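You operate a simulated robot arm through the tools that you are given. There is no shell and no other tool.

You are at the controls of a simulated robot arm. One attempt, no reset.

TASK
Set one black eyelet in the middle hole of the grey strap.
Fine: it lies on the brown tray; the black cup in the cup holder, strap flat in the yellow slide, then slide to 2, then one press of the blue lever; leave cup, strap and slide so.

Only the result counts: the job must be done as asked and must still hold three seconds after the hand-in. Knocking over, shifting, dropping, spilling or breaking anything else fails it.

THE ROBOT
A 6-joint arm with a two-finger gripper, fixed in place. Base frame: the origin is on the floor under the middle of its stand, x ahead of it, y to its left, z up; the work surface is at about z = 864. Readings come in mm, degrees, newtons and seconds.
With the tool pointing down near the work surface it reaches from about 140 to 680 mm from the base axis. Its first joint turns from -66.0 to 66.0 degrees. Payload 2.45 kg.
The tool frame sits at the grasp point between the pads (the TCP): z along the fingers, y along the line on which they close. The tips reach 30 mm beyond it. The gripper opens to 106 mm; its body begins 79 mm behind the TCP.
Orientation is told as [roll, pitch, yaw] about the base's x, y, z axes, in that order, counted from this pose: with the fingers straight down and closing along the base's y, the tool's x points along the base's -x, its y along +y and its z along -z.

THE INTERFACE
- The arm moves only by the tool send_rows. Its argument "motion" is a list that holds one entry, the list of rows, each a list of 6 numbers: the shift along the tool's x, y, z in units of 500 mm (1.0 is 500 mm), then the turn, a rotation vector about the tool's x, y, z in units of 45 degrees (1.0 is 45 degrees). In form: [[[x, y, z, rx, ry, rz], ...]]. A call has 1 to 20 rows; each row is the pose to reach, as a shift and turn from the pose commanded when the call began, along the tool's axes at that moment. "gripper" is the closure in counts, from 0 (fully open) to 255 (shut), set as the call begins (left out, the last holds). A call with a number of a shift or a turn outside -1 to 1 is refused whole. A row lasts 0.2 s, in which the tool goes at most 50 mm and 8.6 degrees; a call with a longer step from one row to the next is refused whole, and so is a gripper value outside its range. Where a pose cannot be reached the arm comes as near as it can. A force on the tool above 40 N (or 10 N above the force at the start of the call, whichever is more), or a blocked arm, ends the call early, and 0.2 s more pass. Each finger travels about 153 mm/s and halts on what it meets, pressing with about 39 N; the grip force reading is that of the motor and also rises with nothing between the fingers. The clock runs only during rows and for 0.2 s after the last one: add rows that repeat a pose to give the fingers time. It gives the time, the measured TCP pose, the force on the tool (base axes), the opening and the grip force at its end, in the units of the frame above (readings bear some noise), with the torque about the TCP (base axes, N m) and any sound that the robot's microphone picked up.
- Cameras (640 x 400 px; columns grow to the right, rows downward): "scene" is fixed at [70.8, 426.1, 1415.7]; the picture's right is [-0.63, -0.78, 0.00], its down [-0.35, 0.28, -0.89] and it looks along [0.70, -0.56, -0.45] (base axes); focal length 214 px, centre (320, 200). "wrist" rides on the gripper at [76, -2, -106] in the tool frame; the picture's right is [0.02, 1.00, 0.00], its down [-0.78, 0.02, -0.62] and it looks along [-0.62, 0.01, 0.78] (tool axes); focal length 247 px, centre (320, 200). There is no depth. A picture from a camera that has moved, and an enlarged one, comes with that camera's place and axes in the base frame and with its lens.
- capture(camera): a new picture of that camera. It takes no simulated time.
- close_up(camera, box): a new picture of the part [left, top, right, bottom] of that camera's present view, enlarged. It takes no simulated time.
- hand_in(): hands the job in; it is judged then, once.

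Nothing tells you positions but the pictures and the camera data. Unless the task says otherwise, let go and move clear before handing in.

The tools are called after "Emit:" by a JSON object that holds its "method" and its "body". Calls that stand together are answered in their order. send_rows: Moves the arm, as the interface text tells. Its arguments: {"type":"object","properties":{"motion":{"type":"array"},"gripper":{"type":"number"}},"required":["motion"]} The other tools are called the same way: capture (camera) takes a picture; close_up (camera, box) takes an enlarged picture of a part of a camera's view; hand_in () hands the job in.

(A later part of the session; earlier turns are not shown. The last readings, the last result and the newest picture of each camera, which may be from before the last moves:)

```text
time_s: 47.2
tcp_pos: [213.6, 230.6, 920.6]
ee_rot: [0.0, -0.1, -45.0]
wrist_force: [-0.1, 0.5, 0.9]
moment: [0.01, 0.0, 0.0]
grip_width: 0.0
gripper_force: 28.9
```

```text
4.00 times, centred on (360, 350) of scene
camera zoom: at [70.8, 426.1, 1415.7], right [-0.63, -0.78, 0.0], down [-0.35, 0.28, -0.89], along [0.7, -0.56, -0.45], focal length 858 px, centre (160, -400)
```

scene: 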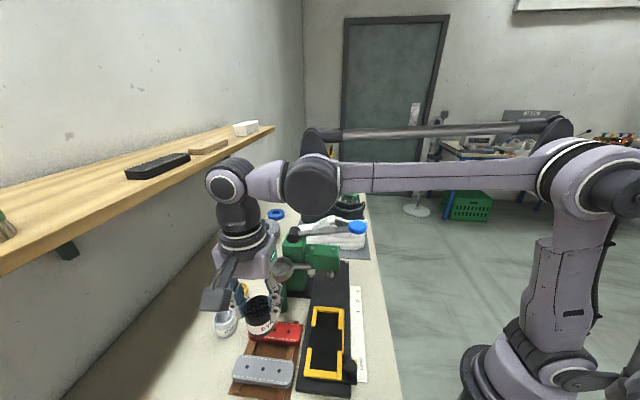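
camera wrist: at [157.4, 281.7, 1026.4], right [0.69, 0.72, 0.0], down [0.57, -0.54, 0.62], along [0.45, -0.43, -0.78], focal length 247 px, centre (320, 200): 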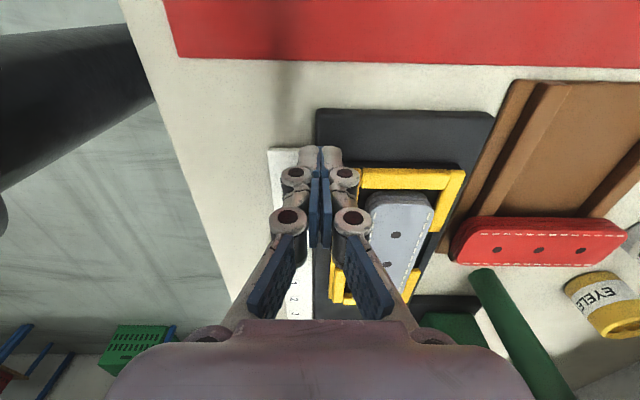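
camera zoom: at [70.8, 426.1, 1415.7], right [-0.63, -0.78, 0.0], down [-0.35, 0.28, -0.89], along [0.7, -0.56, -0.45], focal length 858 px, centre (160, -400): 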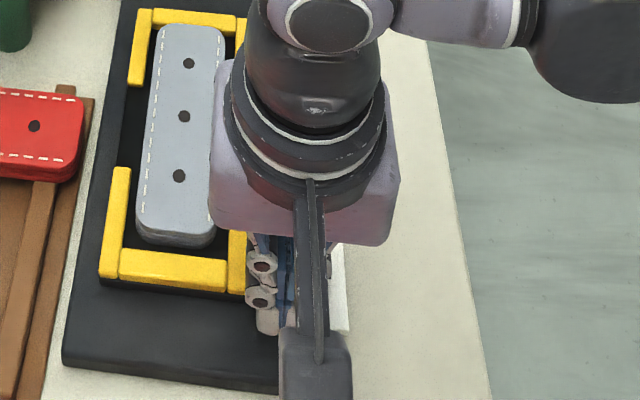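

The slide moves easily and the strap rides along with it. I'll continue pushing about 120 mm, stopping well short of mark 2.

Emit:
{"method": "send_rows", "body": {"motion": [[[-0.01, 0, 0, 0, 0, 0], [-0.03, 0, 0, 0, 0, 0], [-0.05, 0, 0, 0, 0, 0], [-0.07, 0, 0, 0, 0, 0], [-0.09, 0, 0, 0, 0, 0], [-0.11, 0, 0, 0, 0, 0], [-0.13, 0, 0, 0, 0, 0], [-0.15, 0, 0, 0, 0, 0], [-0.17, 0, 0, 0, 0, 0], [-0.19, 0, 0, 0, 0, 0], [-0.21, 0, 0, 0, 0, 0], [-0.225, 0, 0, 0, 0, 0], [-0.235, 0, 0, 0, 0, 0], [-0.24, 0, 0, 0, 0, 0], [-0.24, 0, 0, 0, 0, 0]]]}}

Emit:
{"method": "capture", "body": {"camera": "wrist"}}

Emit:
{"method": "capture", "body": {"camera": "scene"}}

Emit:
{"method": "close_up", "body": {"camera": "scene", "box": [280, 240, 408, 320]}}

```text
time_s: 50.4
tcp_pos: [298.5, 145.2, 920.5]
ee_rot: [0.0, 0.1, -45.0]
wrist_force: [-2.4, 0.4, -0.1]
moment: [0.05, 0.01, -0.03]
grip_width: 0.1
gripper_force: 28.4
```

```text
taken
camera wrist: at [241.9, 197.1, 1026.5], right [0.69, 0.72, 0.0], down [0.57, -0.54, 0.62], along [0.45, -0.43, -0.78], focal length 247 px, centre (320, 200)
```

wrist: 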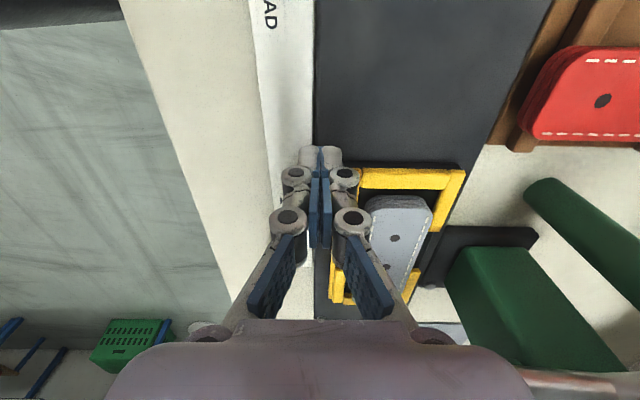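

```text
taken
```

scene: 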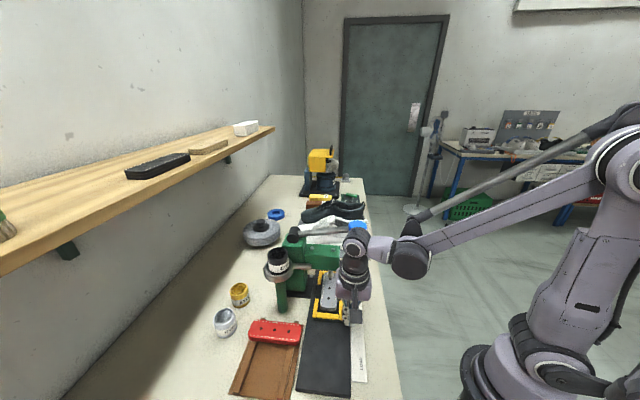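

```text
5.00 times, centred on (344, 280) of scene
camera zoom: at [70.8, 426.1, 1415.7], right [-0.63, -0.78, 0.0], down [-0.35, 0.28, -0.89], along [0.7, -0.56, -0.45], focal length 1072 px, centre (200, -200)
```

zoom: 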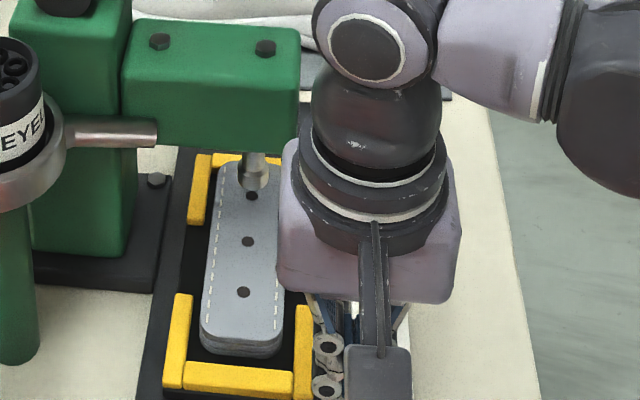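

The slide is now near mark 1, with the far hole under the punch. I'll push another 25 mm and then back off to read the pointer against the ruler.

Emit:
{"method": "send_rows", "body": {"motion": [[[-0.01, 0, 0, 0, 0, 0], [-0.02, 0, 0, 0, 0, 0], [-0.03, 0, 0, 0, 0, 0], [-0.04, 0, 0, 0, 0, 0], [-0.05, 0, 0, 0, 0, 0], [-0.05, 0, 0, 0, 0, 0]]]}}

Emit:
{"method": "send_rows", "body": {"motion": [[[0.03, 0, 0, 0, 0, 0], [0.08, 0, -0.02, 0, 0, 0], [0.14, 0, -0.08, 0, 0, 0], [0.16, 0, -0.16, 0, 0, 0], [0.16, 0, -0.2, 0, 0, 0], [0.16, 0, -0.2, 0, 0, 0]]]}}

Emit:
{"method": "capture", "body": {"camera": "wrist"}}

Emit:
{"method": "close_up", "body": {"camera": "wrist", "box": [216, 100, 424, 230]}}

Emit:
{"method": "close_up", "body": {"camera": "scene", "box": [280, 240, 408, 320]}}

```text
time_s: 51.8
tcp_pos: [316.4, 127.5, 919.9]
ee_rot: [0.0, 0.1, -45.1]
wrist_force: [-0.6, -0.3, 0.3]
moment: [-0.01, -0.01, 0.0]
grip_width: 0.3
gripper_force: 28.8
```

```text
time_s: 53.2
tcp_pos: [258.7, 184.2, 1020.8]
ee_rot: [0.0, 0.0, -45.0]
wrist_force: [-0.9, 0.5, -0.3]
moment: [0.0, -0.01, 0.0]
grip_width: 0.0
gripper_force: 29.4
```

```text
taken
camera wrist: at [202.8, 235.7, 1126.4], right [0.69, 0.72, 0.0], down [0.57, -0.54, 0.62], along [0.45, -0.43, -0.78], focal length 247 px, centre (320, 200)
```

wrist: 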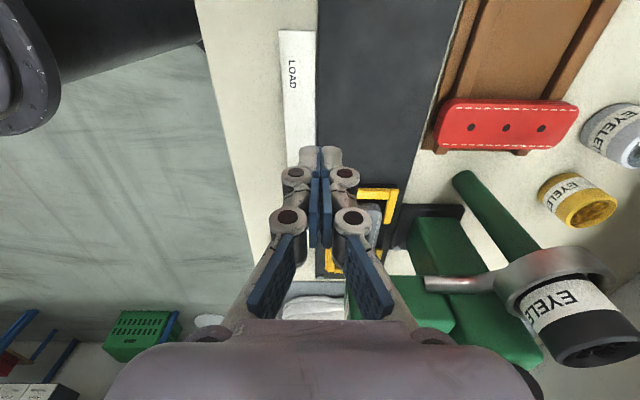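

```text
3.08 times, centred on (320, 165) of wrist
camera zoom: at [202.8, 235.7, 1126.4], right [0.69, 0.72, 0.0], down [0.57, -0.54, 0.62], along [0.45, -0.43, -0.78], focal length 760 px, centre (320, 308)
```

zoom: 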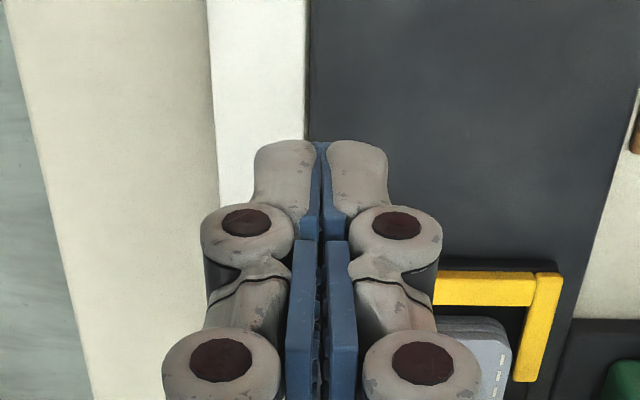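

```text
5.00 times, centred on (344, 280) of scene
camera zoom: at [70.8, 426.1, 1415.7], right [-0.63, -0.78, 0.0], down [-0.35, 0.28, -0.89], along [0.7, -0.56, -0.45], focal length 1072 px, centre (200, -200)
```

zoom: 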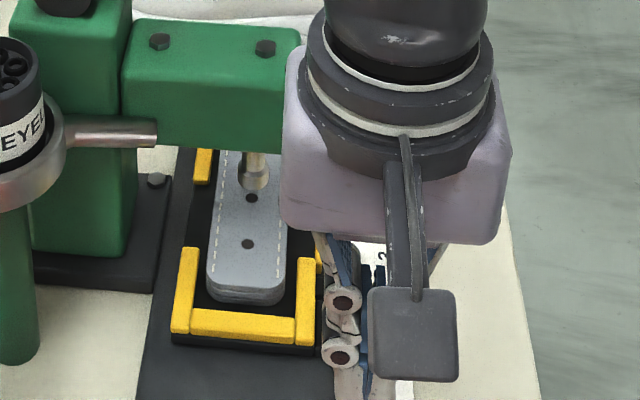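

The fingers block the pointer from view. I'll shift the tool sideways, away from the ruler, so the camera can see the pointer against the marks.

Emit:
{"method": "send_rows", "body": {"motion": [[[0, 0.06, -0.02, 0, 0, 0], [0, 0.12, -0.04, 0, 0, 0], [0, 0.16, -0.06, 0, 0, 0], [0, 0.16, -0.06, 0, 0, 0]]]}}

Emit:
{"method": "capture", "body": {"camera": "wrist"}}

Emit:
{"method": "close_up", "body": {"camera": "wrist", "box": [180, 150, 308, 230]}}

Emit:
{"method": "close_up", "body": {"camera": "scene", "box": [300, 250, 396, 310]}}

```text
time_s: 54.2
tcp_pos: [316.1, 240.8, 1049.3]
ee_rot: [0.0, 0.0, -45.0]
wrist_force: [0.7, -0.2, 0.2]
moment: [-0.01, 0.03, 0.0]
grip_width: 0.2
gripper_force: 28.6
```

```text
taken
camera wrist: at [259.9, 292.8, 1156.3], right [0.69, 0.72, 0.0], down [0.57, -0.54, 0.62], along [0.45, -0.43, -0.78], focal length 247 px, centre (320, 200)
```

wrist: 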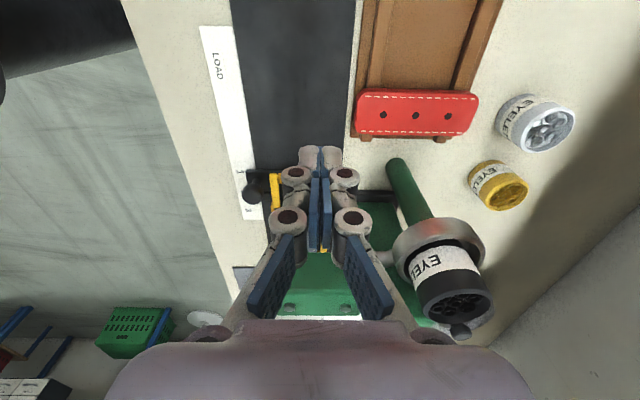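

```text
5.00 times, centred on (244, 190) of wrist
camera zoom: at [259.9, 292.8, 1156.3], right [0.69, 0.72, 0.0], down [0.57, -0.54, 0.62], along [0.45, -0.43, -0.78], focal length 1235 px, centre (700, 250)
```

zoom: 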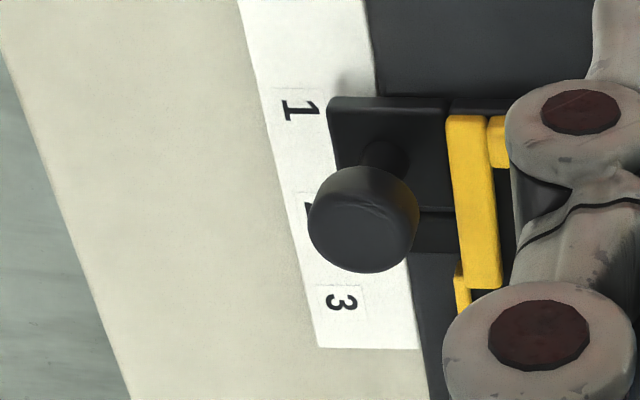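

```text
6.67 times, centred on (348, 280) of scene
camera zoom: at [70.8, 426.1, 1415.7], right [-0.63, -0.78, 0.0], down [-0.35, 0.28, -0.89], along [0.7, -0.56, -0.45], focal length 1430 px, centre (133, -333)
```

zoom: 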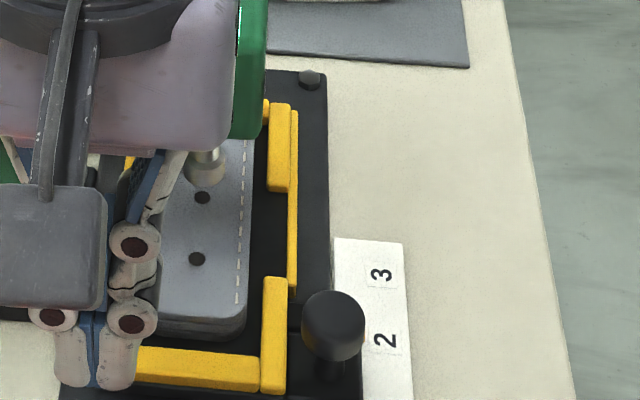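

The slide is very close to 2, but the knob hides the pointer from both cameras. I'll turn to yaw +45° and look across from the ruler side, where the pointer and knob appear side by side.

Emit:
{"method": "send_rows", "body": {"motion": [[[-0.025, -0.0317, 0.0, 0, 0, -0.143], [-0.05, -0.0634, 0.0, 0, 0, -0.286], [-0.0756, -0.095, 0.0, 0, 0, -0.429], [-0.101, -0.1267, 0.0, 0, 0, -0.571], [-0.126, -0.158, 0.0, 0, 0, -0.714], [-0.151, -0.19, 0.02, 0, 0, -0.857], [-0.1765, -0.2218, 0.038, 0, 0, -1.0]]]}}

Emit:
{"method": "send_rows", "body": {"motion": [[[0, 0, 0, 0, 0, -0.167], [0, 0, 0, 0, 0, -0.333], [0, 0, 0, 0, 0, -0.5], [0, 0, 0, 0, 0, -0.667], [0, 0, 0, 0, 0, -0.833], [0, 0, 0, 0, 0, -1.0], [0, 0, 0, 0, 0, -1.0]]]}}

Emit:
{"method": "capture", "body": {"camera": "wrist"}}

Emit:
{"method": "close_up", "body": {"camera": "wrist", "box": [160, 30, 352, 150]}}

Emit:
{"method": "capture", "body": {"camera": "scene"}}

```text
time_s: 55.8
tcp_pos: [298.9, 98.4, 1031.0]
ee_rot: [0.1, 0.0, 0.2]
wrist_force: [-0.4, -0.2, 0.0]
moment: [0.0, 0.02, 0.01]
grip_width: 0.0
gripper_force: 28.6
```

```text
time_s: 57.4
tcp_pos: [298.8, 100.1, 1031.4]
ee_rot: [0.0, 0.0, 45.1]
wrist_force: [0.3, -0.4, -0.8]
moment: [0.02, 0.03, -0.04]
grip_width: 0.1
gripper_force: 28.5
```

```text
taken
camera wrist: at [246.1, 43.3, 1137.2], right [-0.72, 0.69, 0.0], down [0.54, 0.57, 0.62], along [0.43, 0.45, -0.78], focal length 247 px, centre (320, 200)
```

wrist: 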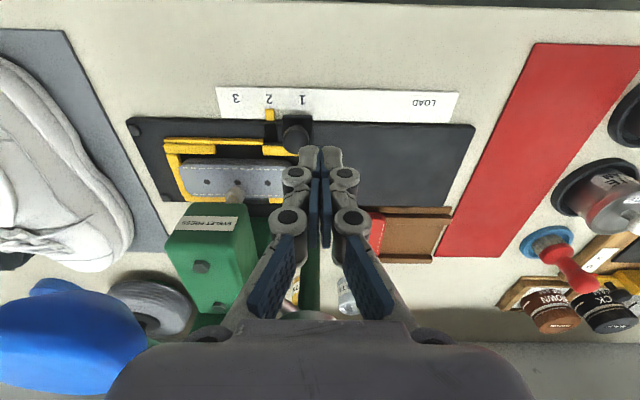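

```text
3.33 times, centred on (256, 90) of wrist
camera zoom: at [246.1, 43.3, 1137.2], right [-0.72, 0.69, 0.0], down [0.54, 0.57, 0.62], along [0.43, 0.45, -0.78], focal length 823 px, centre (533, 567)
```

zoom: 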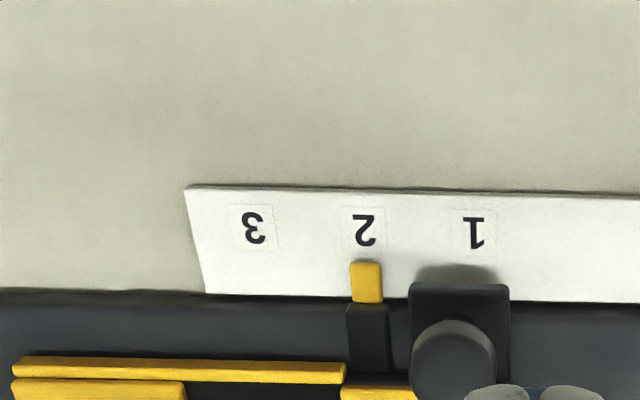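

```text
taken
```

scene: 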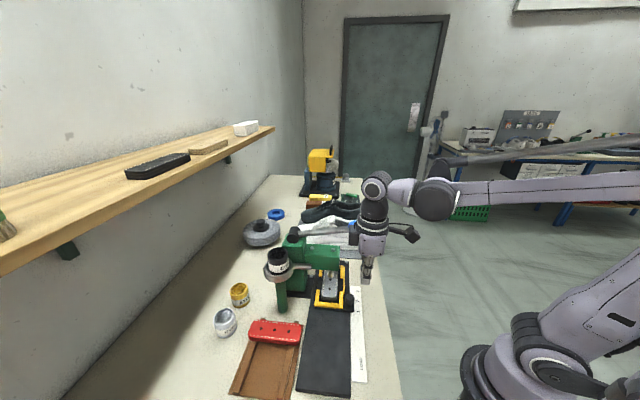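

The pointer sits right at the "2", within about half a millimetre. I'll enlarge the punch area to check that the middle hole is under the punch, and look at the lever and blue knob.

Emit:
{"method": "close_up", "body": {"camera": "wrist", "box": [150, 130, 310, 230]}}

Emit:
{"method": "close_up", "body": {"camera": "scene", "box": [300, 240, 380, 290]}}

Emit:
{"method": "close_up", "body": {"camera": "scene", "box": [260, 205, 388, 285]}}

```text
4.00 times, centred on (230, 180) of wrist
camera zoom: at [246.1, 43.3, 1137.2], right [-0.72, 0.69, 0.0], down [0.54, 0.57, 0.62], along [0.43, 0.45, -0.78], focal length 988 px, centre (680, 280)
```

zoom: 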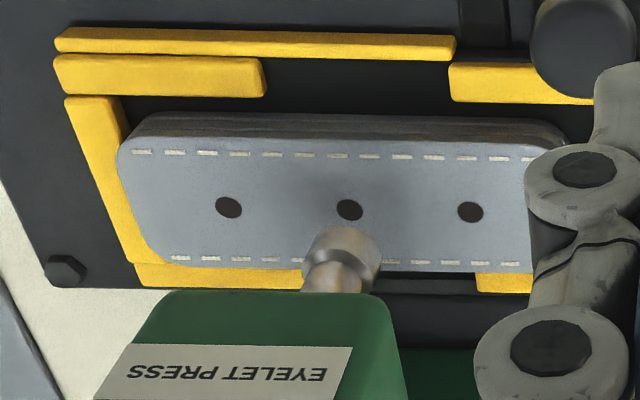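

```text
8.00 times, centred on (340, 265) of scene
camera zoom: at [70.8, 426.1, 1415.7], right [-0.63, -0.78, 0.0], down [-0.35, 0.28, -0.89], along [0.7, -0.56, -0.45], focal length 1716 px, centre (160, -320)
```

zoom: 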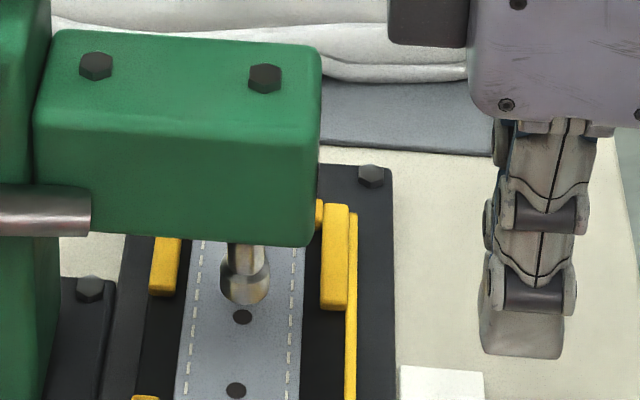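

```text
5.00 times, centred on (324, 245) of scene
camera zoom: at [70.8, 426.1, 1415.7], right [-0.63, -0.78, 0.0], down [-0.35, 0.28, -0.89], along [0.7, -0.56, -0.45], focal length 1072 px, centre (300, -25)
```

zoom: 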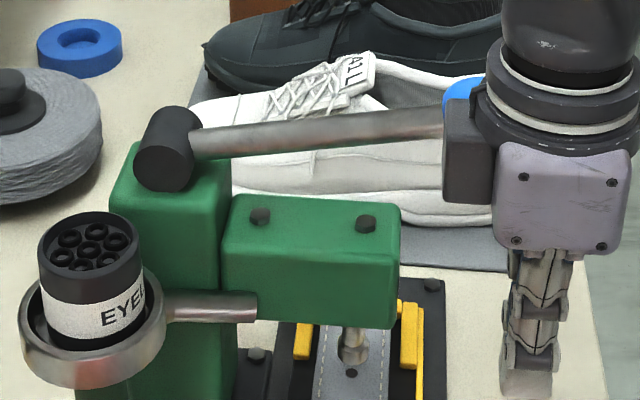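

The pointer reads 2, but the punch appears a few millimetres off the hole in this oblique view. To judge that without parallax, I'll open the fingers and place the camera squarely in line with the punch, across the slide.

Emit:
{"method": "send_rows", "body": {"motion": [[[0.045, -0.046, 0, 0, 0, 0], [0.09, -0.092, 0, 0, 0, 0], [0.14, -0.14, 0, 0, 0, 0], [0.1824, -0.1852, 0, 0, 0, 0], [0.1824, -0.1852, 0, 0, 0, 0]]], "gripper": 0}}

Emit:
{"method": "capture", "body": {"camera": "wrist"}}

Emit:
{"method": "close_up", "body": {"camera": "wrist", "box": [240, 170, 400, 270]}}

```text
time_s: 58.6
tcp_pos: [299.7, -29.5, 1031.4]
ee_rot: [0.1, 0.0, 45.1]
wrist_force: [0.1, 0.3, 0.0]
moment: [0.0, 0.03, 0.02]
grip_width: 106.0
gripper_force: 0.1
```

```text
taken
camera wrist: at [246.7, -86.5, 1136.7], right [-0.72, 0.69, 0.0], down [0.54, 0.57, 0.62], along [0.43, 0.45, -0.78], focal length 247 px, centre (320, 200)
```

wrist: 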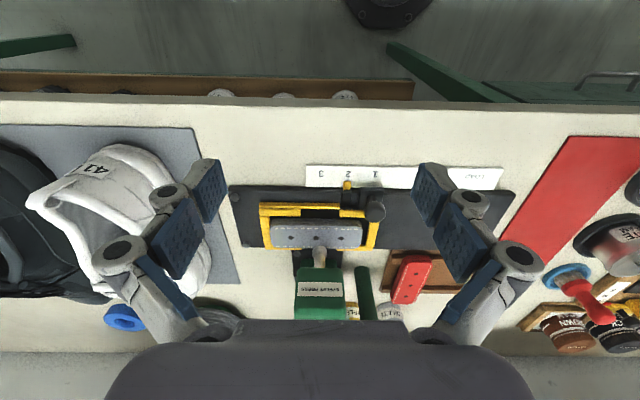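

```text
4.00 times, centred on (320, 220) of wrist
camera zoom: at [246.7, -86.5, 1136.7], right [-0.72, 0.69, 0.0], down [0.54, 0.57, 0.62], along [0.43, 0.45, -0.78], focal length 988 px, centre (320, 120)
```

zoom: 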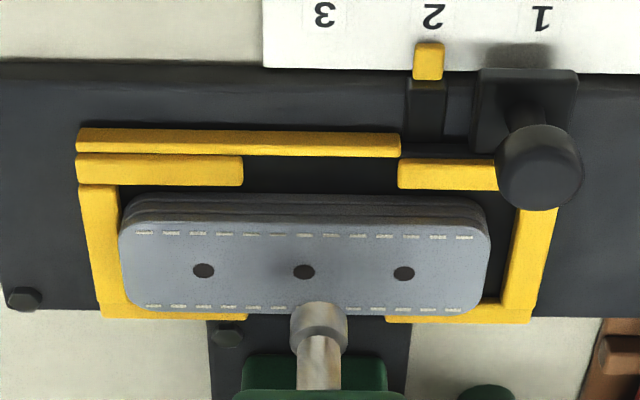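

Seen squarely, the punch is in line with the pocket centre, but the strap appears to have slid a few millimetres toward the punch end during the push. I'll zoom in on both strap ends to measure this.

Emit:
{"method": "close_up", "body": {"camera": "wrist", "box": [250, 195, 314, 235]}}

Emit:
{"method": "close_up", "body": {"camera": "wrist", "box": [332, 195, 396, 235]}}

Emit:
{"method": "close_up", "body": {"camera": "wrist", "box": [298, 210, 346, 240]}}

Emit:
{"method": "close_up", "body": {"camera": "scene", "box": [300, 250, 380, 300]}}

```text
10.00 times, centred on (282, 215) of wrist
camera zoom: at [246.7, -86.5, 1136.7], right [-0.72, 0.69, 0.0], down [0.54, 0.57, 0.62], along [0.43, 0.45, -0.78], focal length 2470 px, centre (700, 50)
```

zoom: 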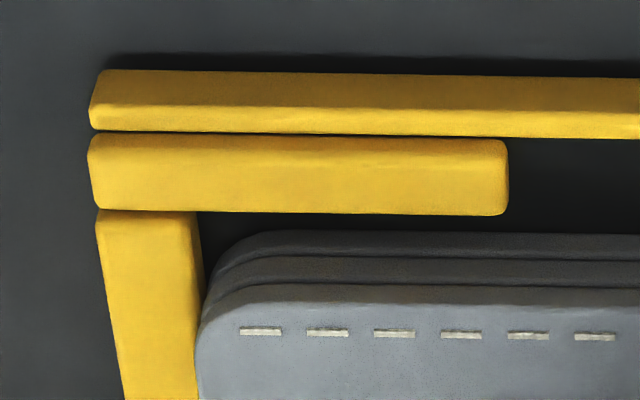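

```text
10.00 times, centred on (364, 215) of wrist
camera zoom: at [246.7, -86.5, 1136.7], right [-0.72, 0.69, 0.0], down [0.54, 0.57, 0.62], along [0.43, 0.45, -0.78], focal length 2470 px, centre (-120, 50)
```

zoom: 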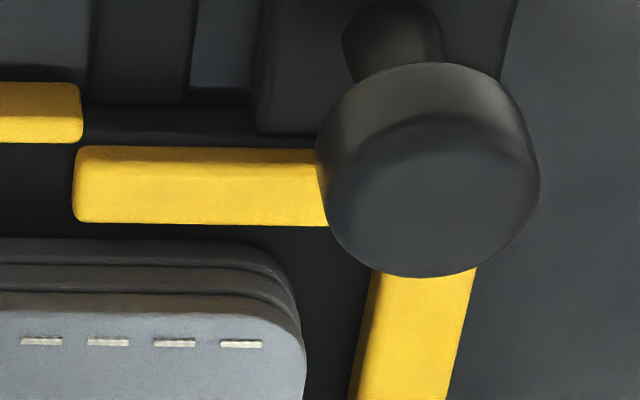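

```text
13.33 times, centred on (322, 225) of wrist
camera zoom: at [246.7, -86.5, 1136.7], right [-0.72, 0.69, 0.0], down [0.54, 0.57, 0.62], along [0.43, 0.45, -0.78], focal length 3293 px, centre (293, -133)
```

zoom: 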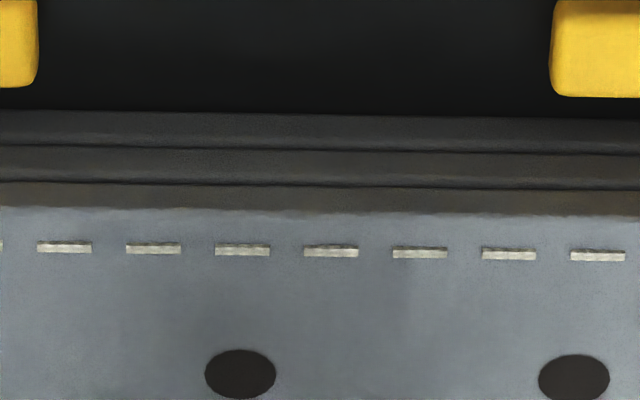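

```text
8.00 times, centred on (340, 275) of scene
camera zoom: at [70.8, 426.0, 1415.7], right [-0.63, -0.78, 0.0], down [-0.35, 0.28, -0.89], along [0.7, -0.56, -0.45], focal length 1716 px, centre (160, -400)
```

zoom: 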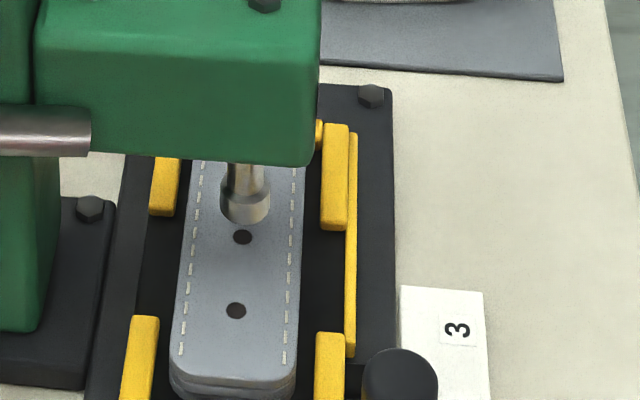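

The strap end gaps are now about 3.4 mm at the punch end and 10.6 mm at the LOAD end, while the pocket is within ~1.5 mm of the punch. The strap slipped ~3.5 mm during the push. I'll grip the knob, draw the slide back gently, re-centre the strap and bring the slide forward again slowly. First I'll back out and turn to yaw −45°.

Emit:
{"method": "send_rows", "body": {"motion": [[[-0.045, 0.046, 0, 0, 0, 0], [-0.09, 0.092, 0, 0, 0, 0], [-0.14, 0.14, 0, 0, 0, 0], [-0.1824, 0.1852, 0, 0, 0, 0], [-0.1824, 0.1852, 0, 0, 0, 0]]], "gripper": 150}}

Emit:
{"method": "send_rows", "body": {"motion": [[[0, 0, 0, 0, 0, 0.167], [0, 0, 0, 0, 0, 0.333], [0, 0, 0, 0, 0, 0.5], [0, 0, 0, 0, 0, 0.667], [0, 0, 0, 0, 0, 0.833], [0, 0, 0, 0, 0, 1.0], [0, 0, 0, 0, 0, 1.0]]]}}

Emit:
{"method": "send_rows", "body": {"motion": [[[0, 0, 0, 0, 0, 0.167], [0, 0, 0, 0, 0, 0.333], [0, 0, 0, 0, 0, 0.5], [0, 0, 0, 0, 0, 0.667], [0, 0, 0, 0, 0, 0.833], [0, 0, 0, 0, 0, 1.0], [0, 0, 0, 0, 0, 1.0]]]}}

Emit:
{"method": "capture", "body": {"camera": "wrist"}}

Emit:
{"method": "close_up", "body": {"camera": "wrist", "box": [240, 130, 400, 230]}}

```text
time_s: 59.8
tcp_pos: [300.2, 102.8, 1031.4]
ee_rot: [0.0, -0.1, 45.0]
wrist_force: [-0.8, 0.1, 0.0]
moment: [-0.01, -0.01, 0.01]
grip_width: 43.7
gripper_force: 0.1
```

```text
time_s: 61.4
tcp_pos: [299.3, 100.6, 1031.7]
ee_rot: [0.2, 0.0, -0.1]
wrist_force: [-0.1, 0.4, 0.3]
moment: [0.0, -0.02, 0.02]
grip_width: 43.6
gripper_force: 0.0
```

```text
time_s: 63.0
tcp_pos: [299.8, 99.4, 1031.8]
ee_rot: [0.0, 0.0, -45.0]
wrist_force: [0.3, -0.1, -0.2]
moment: [0.0, 0.02, 0.01]
grip_width: 43.7
gripper_force: 0.1
```

```text
taken
camera wrist: at [243.6, 151.4, 1137.2], right [0.69, 0.72, 0.0], down [0.56, -0.54, 0.62], along [0.45, -0.43, -0.78], focal length 247 px, centre (320, 200)
```

wrist: 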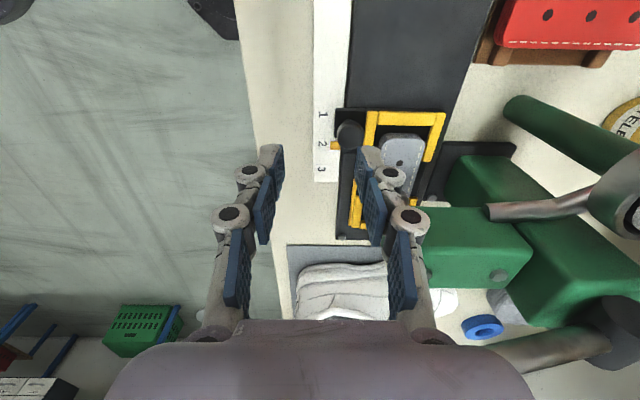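

```text
4.00 times, centred on (320, 180) of wrist
camera zoom: at [243.6, 151.4, 1137.2], right [0.69, 0.72, 0.0], down [0.56, -0.54, 0.62], along [0.45, -0.43, -0.78], focal length 988 px, centre (320, 280)
```

zoom: 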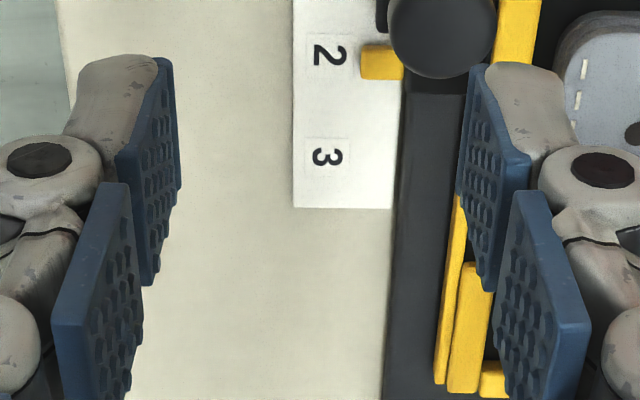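

The pointer reads 2. The knob is about 22 mm ahead and 28 mm to the right of the tool. I'll move above it and verify before descending.

Emit:
{"method": "send_rows", "body": {"motion": [[[-0.02, 0.028, 0, 0, 0, 0], [-0.0436, 0.0558, 0.04, 0, 0, 0], [-0.0436, 0.0558, 0.1, 0, 0, 0], [-0.0436, 0.0558, 0.1, 0, 0, 0]]]}}

Emit:
{"method": "capture", "body": {"camera": "wrist"}}

Emit:
{"method": "close_up", "body": {"camera": "wrist", "box": [240, 90, 400, 190]}}

Emit:
{"method": "close_up", "body": {"camera": "scene", "box": [290, 210, 418, 290]}}

```text
time_s: 64.0
tcp_pos: [333.4, 104.3, 981.9]
ee_rot: [0.0, 0.1, -45.0]
wrist_force: [-8.0, 4.6, 2.9]
moment: [-0.54, -0.71, -0.13]
grip_width: 43.5
gripper_force: 0.1
```

```text
taken
camera wrist: at [278.7, 155.6, 1087.3], right [0.69, 0.72, 0.0], down [0.57, -0.54, 0.62], along [0.45, -0.43, -0.78], focal length 247 px, centre (320, 200)
```

wrist: 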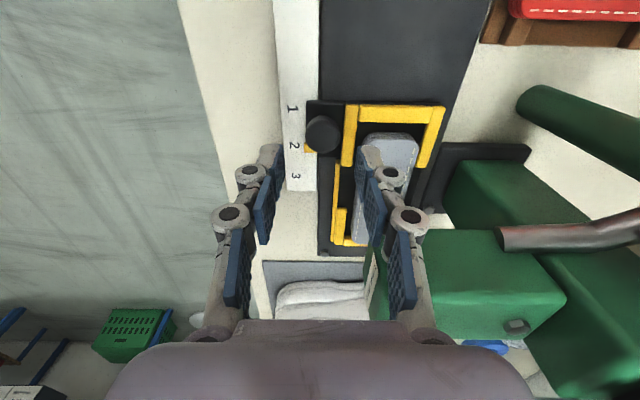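

```text
4.00 times, centred on (320, 140) of wrist
camera zoom: at [278.7, 155.6, 1087.3], right [0.69, 0.72, 0.0], down [0.57, -0.54, 0.62], along [0.45, -0.43, -0.78], focal length 988 px, centre (320, 440)
```

zoom: 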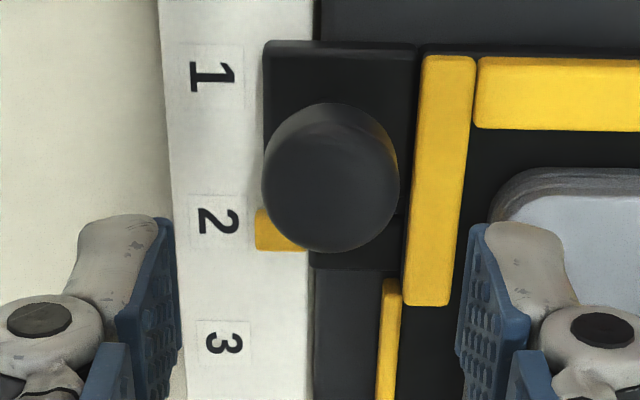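

```text
5.00 times, centred on (354, 250) of scene
camera zoom: at [70.6, 426.2, 1415.6], right [-0.63, -0.78, 0.0], down [-0.35, 0.28, -0.89], along [0.7, -0.56, -0.45], focal length 1072 px, centre (150, -50)
```

zoom: 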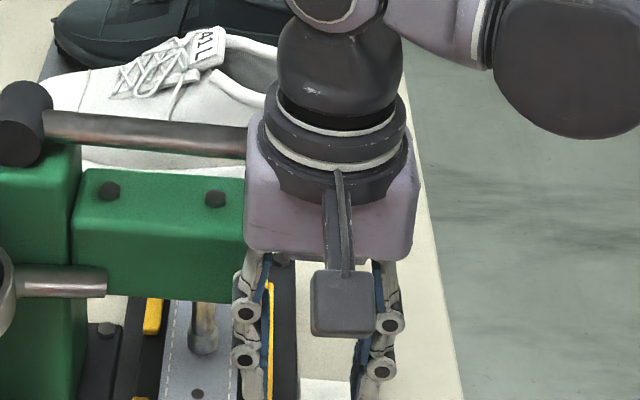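

I see an unexpected contact force, and in the scene view the lever arm is lower than before, so the wrist is touching the lever. I'll back off immediately along the same path.

Emit:
{"method": "send_rows", "body": {"motion": [[[0, 0, -0.04, 0, 0, 0], [0, 0, -0.08, 0, 0, 0], [0.0218, -0.0279, -0.1, 0, 0, 0], [0.0436, -0.0558, -0.1, 0, 0, 0], [0.0436, -0.0558, -0.1, 0, 0, 0]]]}}

Emit:
{"method": "capture", "body": {"camera": "scene"}}

Emit:
{"method": "close_up", "body": {"camera": "scene", "box": [260, 205, 388, 285]}}

Emit:
{"method": "capture", "body": {"camera": "wrist"}}

```text
time_s: 65.2
tcp_pos: [298.7, 100.3, 1031.1]
ee_rot: [0.0, 0.0, -45.0]
wrist_force: [-0.1, 0.3, -0.3]
moment: [-0.02, 0.03, 0.04]
grip_width: 43.8
gripper_force: 0.2
```

```text
taken
```

scene: 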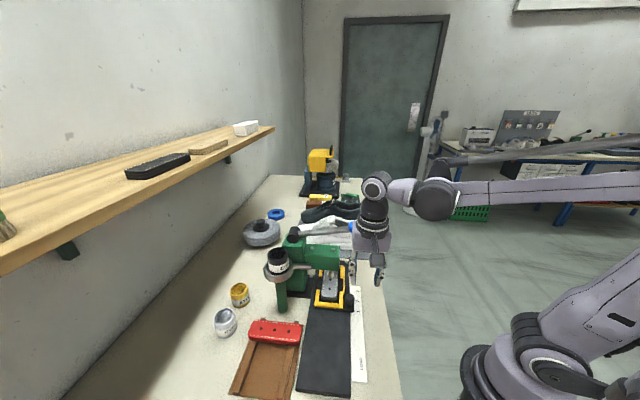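

```text
5.00 times, centred on (324, 245) of scene
camera zoom: at [70.8, 426.0, 1415.7], right [-0.63, -0.78, 0.0], down [-0.35, 0.28, -0.89], along [0.7, -0.56, -0.45], focal length 1072 px, centre (300, -25)
```

zoom: 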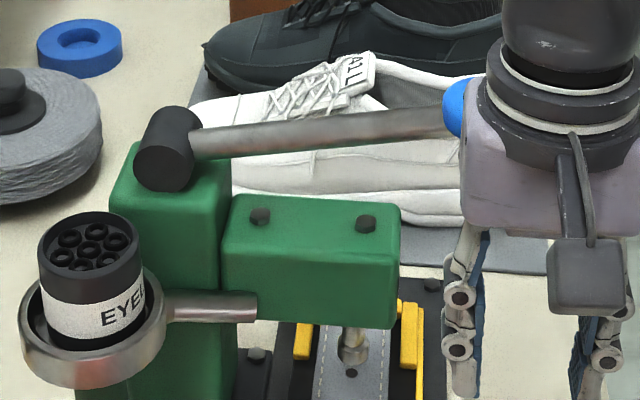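

```text
taken
camera wrist: at [243.3, 151.7, 1137.6], right [0.69, 0.72, 0.0], down [0.57, -0.54, 0.62], along [0.45, -0.43, -0.78], focal length 247 px, centre (320, 200)
```

wrist: 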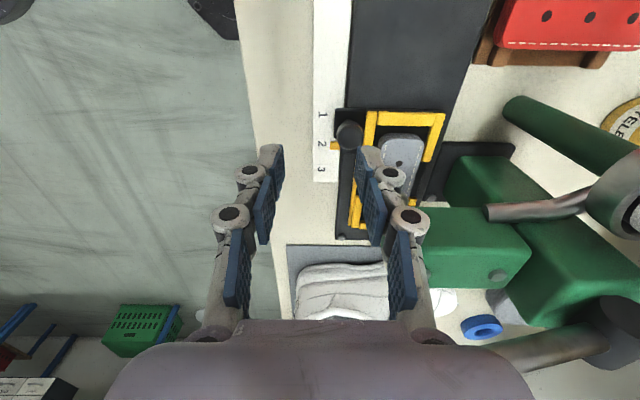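

The lever sprang back to its rest position. It had moved only partway, and the punch stayed well above the strap. The wrist is too wide next to the lever, so I won't grip the knob. Instead I'll tilt the gripper ~20° backward, stay clear of the lever and head, grip the strap's LOAD end above the yellow bars, and slide it back ~5 mm in place.

Emit:
{"method": "close_up", "body": {"camera": "scene", "box": [310, 265, 358, 295]}}

Emit:
{"method": "send_rows", "body": {"motion": [[[0, 0.03, 0, 0, -0.074, 0], [0, 0.06, 0, 0, -0.148, 0], [-0.01, 0.09, 0.03, 0, -0.222, 0], [-0.02, 0.12, 0.06, 0, -0.296, 0], [-0.035, 0.15, 0.09, 0, -0.37, 0], [-0.045, 0.1788, 0.11, 0, -0.4444, 0], [-0.045, 0.1788, 0.11, 0, -0.4444, 0]]], "gripper": 115}}

Emit:
{"method": "capture", "body": {"camera": "wrist"}}

Emit:
{"method": "capture", "body": {"camera": "scene"}}

```text
13.33 times, centred on (334, 280) of scene
camera zoom: at [70.8, 426.0, 1415.7], right [-0.63, -0.78, 0.0], down [-0.35, 0.28, -0.89], along [0.7, -0.56, -0.45], focal length 2860 px, centre (133, -867)
```

zoom: 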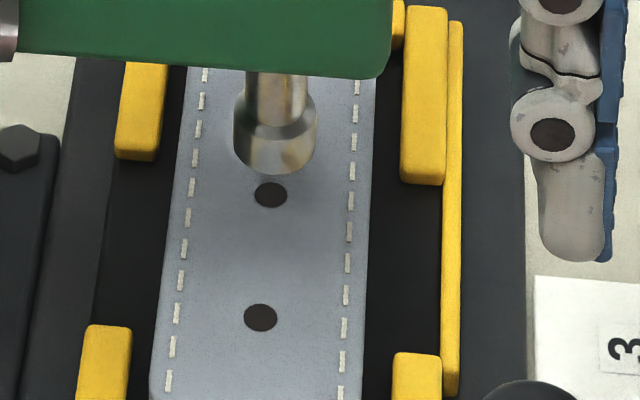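

```text
time_s: 66.8
tcp_pos: [379.3, 147.5, 975.7]
ee_rot: [0.0, -20.1, -45.2]
wrist_force: [-0.1, -0.6, 0.4]
moment: [0.01, -0.01, 0.0]
grip_width: 58.4
gripper_force: 0.0
```

```text
taken
camera wrist: at [300.5, 221.8, 1048.7], right [0.69, 0.72, -0.01], down [0.38, -0.36, 0.85], along [0.61, -0.59, -0.52], focal length 247 px, centre (320, 200)
```

wrist: 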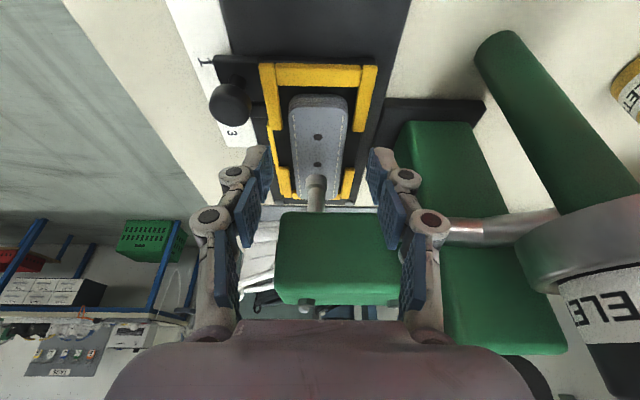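

```text
taken
```

scene: 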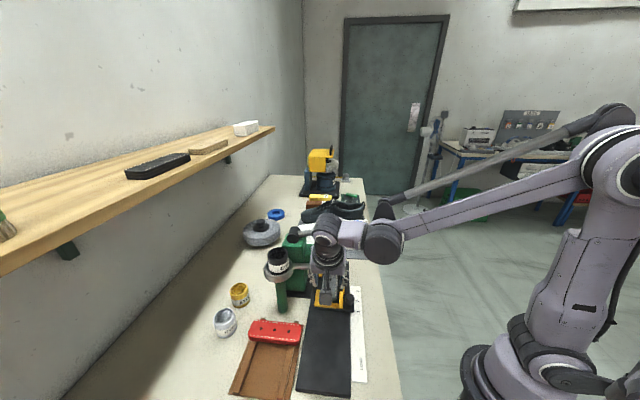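

The tilt worked and nothing is in contact. I'll take an enlarged view of the strap end and fingers before descending.

Emit:
{"method": "close_up", "body": {"camera": "wrist", "box": [220, 50, 412, 170]}}

Emit:
{"method": "close_up", "body": {"camera": "scene", "box": [280, 230, 376, 290]}}

```text
3.33 times, centred on (316, 110) of wrist
camera zoom: at [300.5, 221.8, 1048.7], right [0.69, 0.72, -0.01], down [0.38, -0.36, 0.85], along [0.61, -0.59, -0.52], focal length 823 px, centre (333, 500)
```

zoom: 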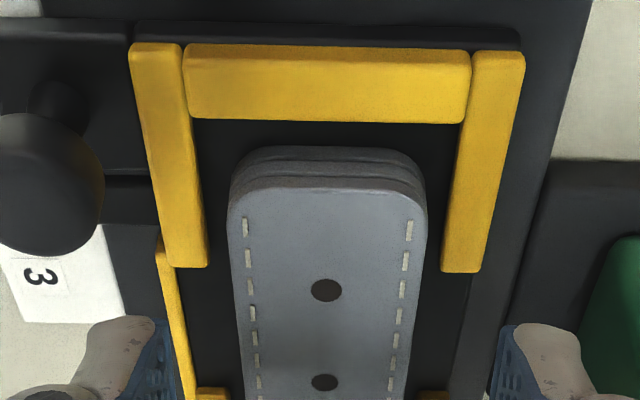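

```text
6.67 times, centred on (328, 260) of scene
camera zoom: at [70.8, 426.1, 1415.7], right [-0.63, -0.78, 0.0], down [-0.35, 0.28, -0.89], along [0.7, -0.56, -0.45], focal length 1430 px, centre (267, -200)
```

zoom: 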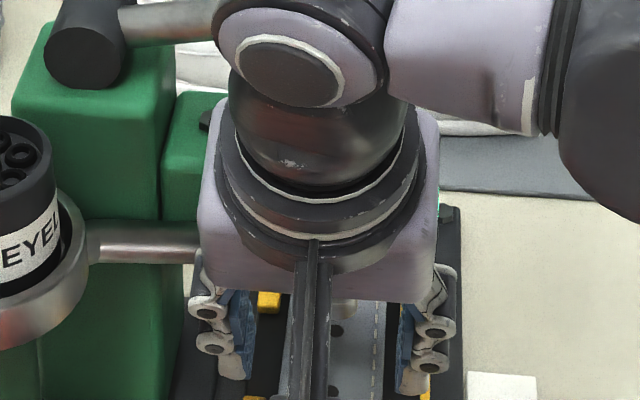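

The view is clear and the strap is centred sideways. I'll move ~20 mm forward and 45 mm down, to about 12 mm above the grip height, and check again.

Emit:
{"method": "send_rows", "body": {"motion": [[[-0.002, -0.001, 0.03, 0, 0, 0], [-0.004, -0.003, 0.06, 0, 0, 0], [-0.0066, -0.004, 0.0983, 0, 0, 0], [-0.0066, -0.004, 0.0983, 0, 0, 0]]]}}

Emit:
{"method": "capture", "body": {"camera": "wrist"}}

Emit:
{"method": "close_up", "body": {"camera": "wrist", "box": [220, 70, 412, 190]}}

Emit:
{"method": "close_up", "body": {"camera": "scene", "box": [280, 220, 376, 280]}}

```text
time_s: 67.8
tcp_pos: [391.5, 132.6, 930.4]
ee_rot: [0.0, -20.0, -45.0]
wrist_force: [0.5, 0.0, 0.2]
moment: [0.0, -0.01, 0.04]
grip_width: 58.2
gripper_force: 0.1
```

```text
taken
camera wrist: at [313.1, 206.3, 1004.4], right [0.69, 0.72, -0.01], down [0.38, -0.36, 0.85], along [0.61, -0.59, -0.52], focal length 247 px, centre (320, 200)
```

wrist: 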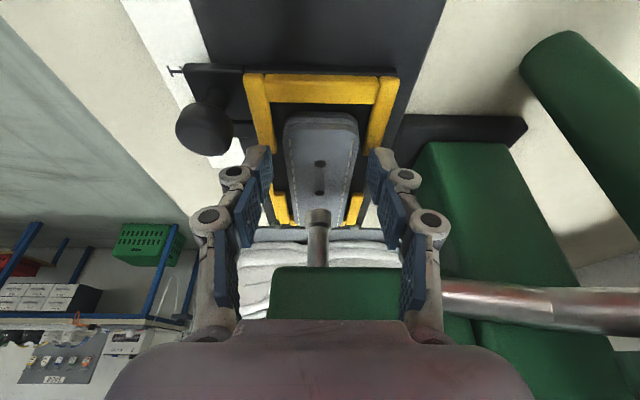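

```text
3.33 times, centred on (316, 130) of wrist
camera zoom: at [313.1, 206.3, 1004.4], right [0.69, 0.72, -0.01], down [0.38, -0.36, 0.85], along [0.61, -0.59, -0.52], focal length 823 px, centre (333, 433)
```

zoom: 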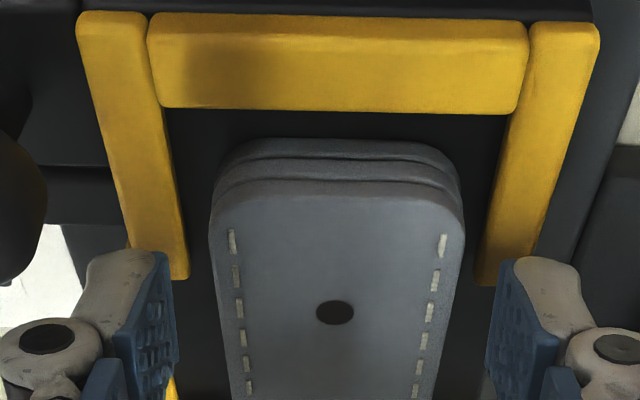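

```text
6.67 times, centred on (328, 250) of scene
camera zoom: at [70.8, 426.0, 1415.7], right [-0.63, -0.78, 0.0], down [-0.35, 0.28, -0.89], along [0.7, -0.56, -0.45], focal length 1430 px, centre (267, -133)
```

zoom: 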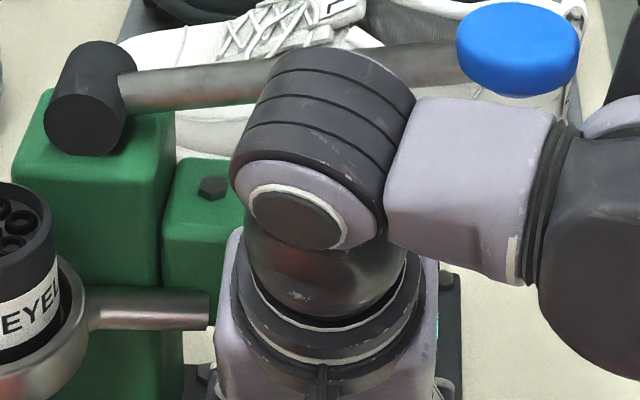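

Everything is clear and the lever is untouched. I'll descend the last ~11 mm vertically, so the fingertips stay just above the yellow bars, and check the force.

Emit:
{"method": "send_rows", "body": {"motion": [[[0.0038, 0, 0.0103, 0, 0, 0], [0.0076, 0, 0.0206, 0, 0, 0], [0.0076, 0, 0.0206, 0, 0, 0]]]}}

Emit:
{"method": "close_up", "body": {"camera": "wrist", "box": [220, 70, 412, 190]}}

Emit:
{"method": "close_up", "body": {"camera": "scene", "box": [280, 220, 408, 300]}}

```text
time_s: 68.6
tcp_pos: [392.4, 133.1, 919.6]
ee_rot: [-0.1, -20.0, -45.0]
wrist_force: [-0.9, -0.1, 0.5]
moment: [-0.02, -0.05, -0.01]
grip_width: 58.2
gripper_force: 0.1
```

```text
3.33 times, centred on (316, 130) of wrist
camera zoom: at [312.7, 206.2, 993.4], right [0.69, 0.72, -0.01], down [0.38, -0.36, 0.85], along [0.61, -0.59, -0.52], focal length 823 px, centre (333, 433)
```

zoom: 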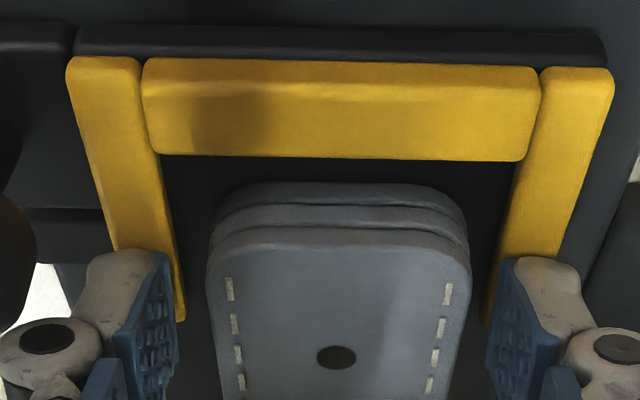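

```text
5.00 times, centred on (344, 260) of scene
camera zoom: at [70.8, 426.0, 1415.7], right [-0.63, -0.78, 0.0], down [-0.35, 0.28, -0.89], along [0.7, -0.56, -0.45], focal length 1072 px, centre (200, -100)
```

zoom: 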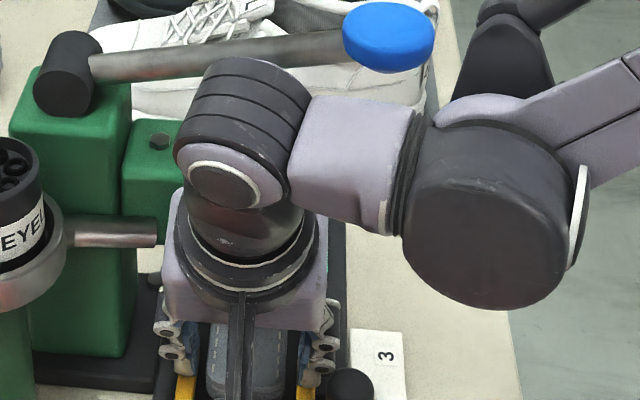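

No contact yet. I'll close on the strap end.

Emit:
{"method": "send_rows", "body": {"motion": [[[0, 0, 0, 0, 0, 0], [0, 0, 0, 0, 0, 0], [0, 0, 0, 0, 0, 0]]], "gripper": 200}}

Emit:
{"method": "close_up", "body": {"camera": "wrist", "box": [220, 70, 412, 190]}}

```text
time_s: 69.4
tcp_pos: [390.2, 133.6, 920.7]
ee_rot: [-0.1, -20.1, -44.9]
wrist_force: [0.0, 1.9, 21.7]
moment: [-0.31, -0.37, 0.15]
grip_width: 44.8
gripper_force: 38.6
```

```text
3.33 times, centred on (316, 130) of wrist
camera zoom: at [312.8, 206.2, 993.9], right [0.69, 0.72, -0.01], down [0.38, -0.36, 0.85], along [0.61, -0.59, -0.52], focal length 823 px, centre (333, 433)
```

zoom: 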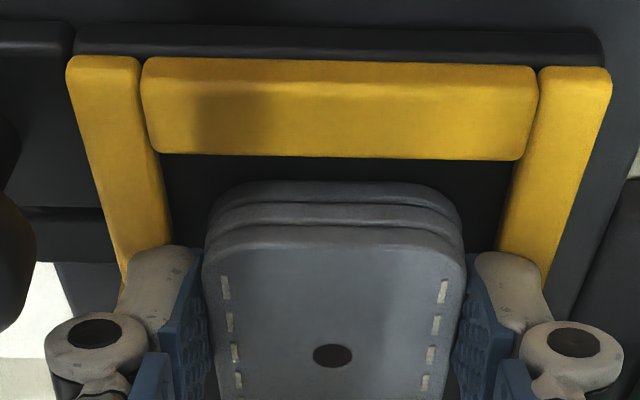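

Gripped, with some upward force because the tips press lightly on the bars. I'll lift ~1.5 mm and then draw the strap 5 mm back toward LOAD.

Emit:
{"method": "send_rows", "body": {"motion": [[[-0.001, 0, -0.0028, 0, 0, 0], [-0.001, 0, -0.0028, 0, 0, 0]]]}}

Emit:
{"method": "send_rows", "body": {"motion": [[[0.0019, 0, -0.0007, 0, 0, 0], [0.0038, 0, -0.0014, 0, 0, 0], [0.0057, 0, -0.0021, 0, 0, 0], [0.0075, 0, -0.0027, 0, 0, 0], [0.0094, 0, -0.0034, 0, 0, 0], [0.0094, 0, -0.0034, 0, 0, 0]]]}}

Emit:
{"method": "close_up", "body": {"camera": "wrist", "box": [220, 70, 412, 190]}}

Emit:
{"method": "capture", "body": {"camera": "wrist"}}

```text
time_s: 70.0
tcp_pos: [389.6, 133.1, 921.4]
ee_rot: [0.0, -19.9, -45.1]
wrist_force: [-0.2, 0.7, 1.4]
moment: [0.05, 0.05, -0.02]
grip_width: 44.9
gripper_force: 39.0
```

```text
time_s: 71.4
tcp_pos: [387.5, 135.0, 921.8]
ee_rot: [0.1, -20.0, -45.0]
wrist_force: [0.2, 0.2, 0.4]
moment: [0.02, 0.02, 0.02]
grip_width: 44.8
gripper_force: 39.2
```

```text
3.33 times, centred on (316, 130) of wrist
camera zoom: at [309.4, 209.4, 995.5], right [0.69, 0.72, -0.01], down [0.38, -0.36, 0.85], along [0.61, -0.59, -0.52], focal length 823 px, centre (333, 433)
```

zoom: 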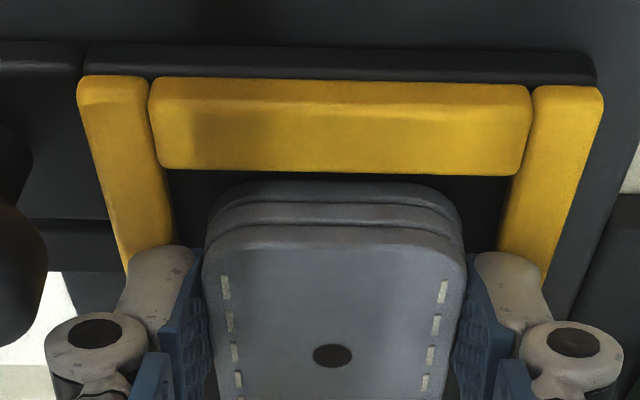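

```text
taken
camera wrist: at [309.4, 209.4, 995.5], right [0.69, 0.72, -0.01], down [0.38, -0.36, 0.85], along [0.61, -0.59, -0.52], focal length 247 px, centre (320, 200)
```

wrist: 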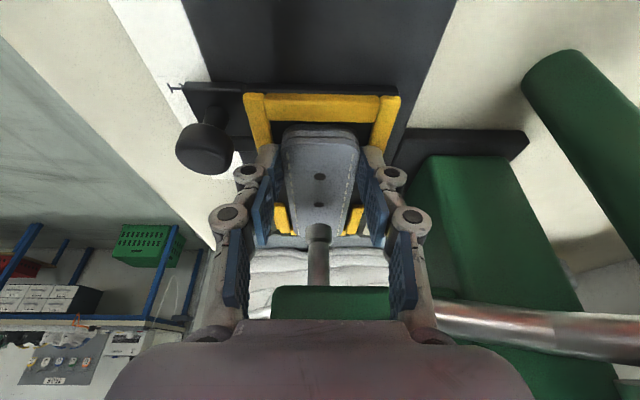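

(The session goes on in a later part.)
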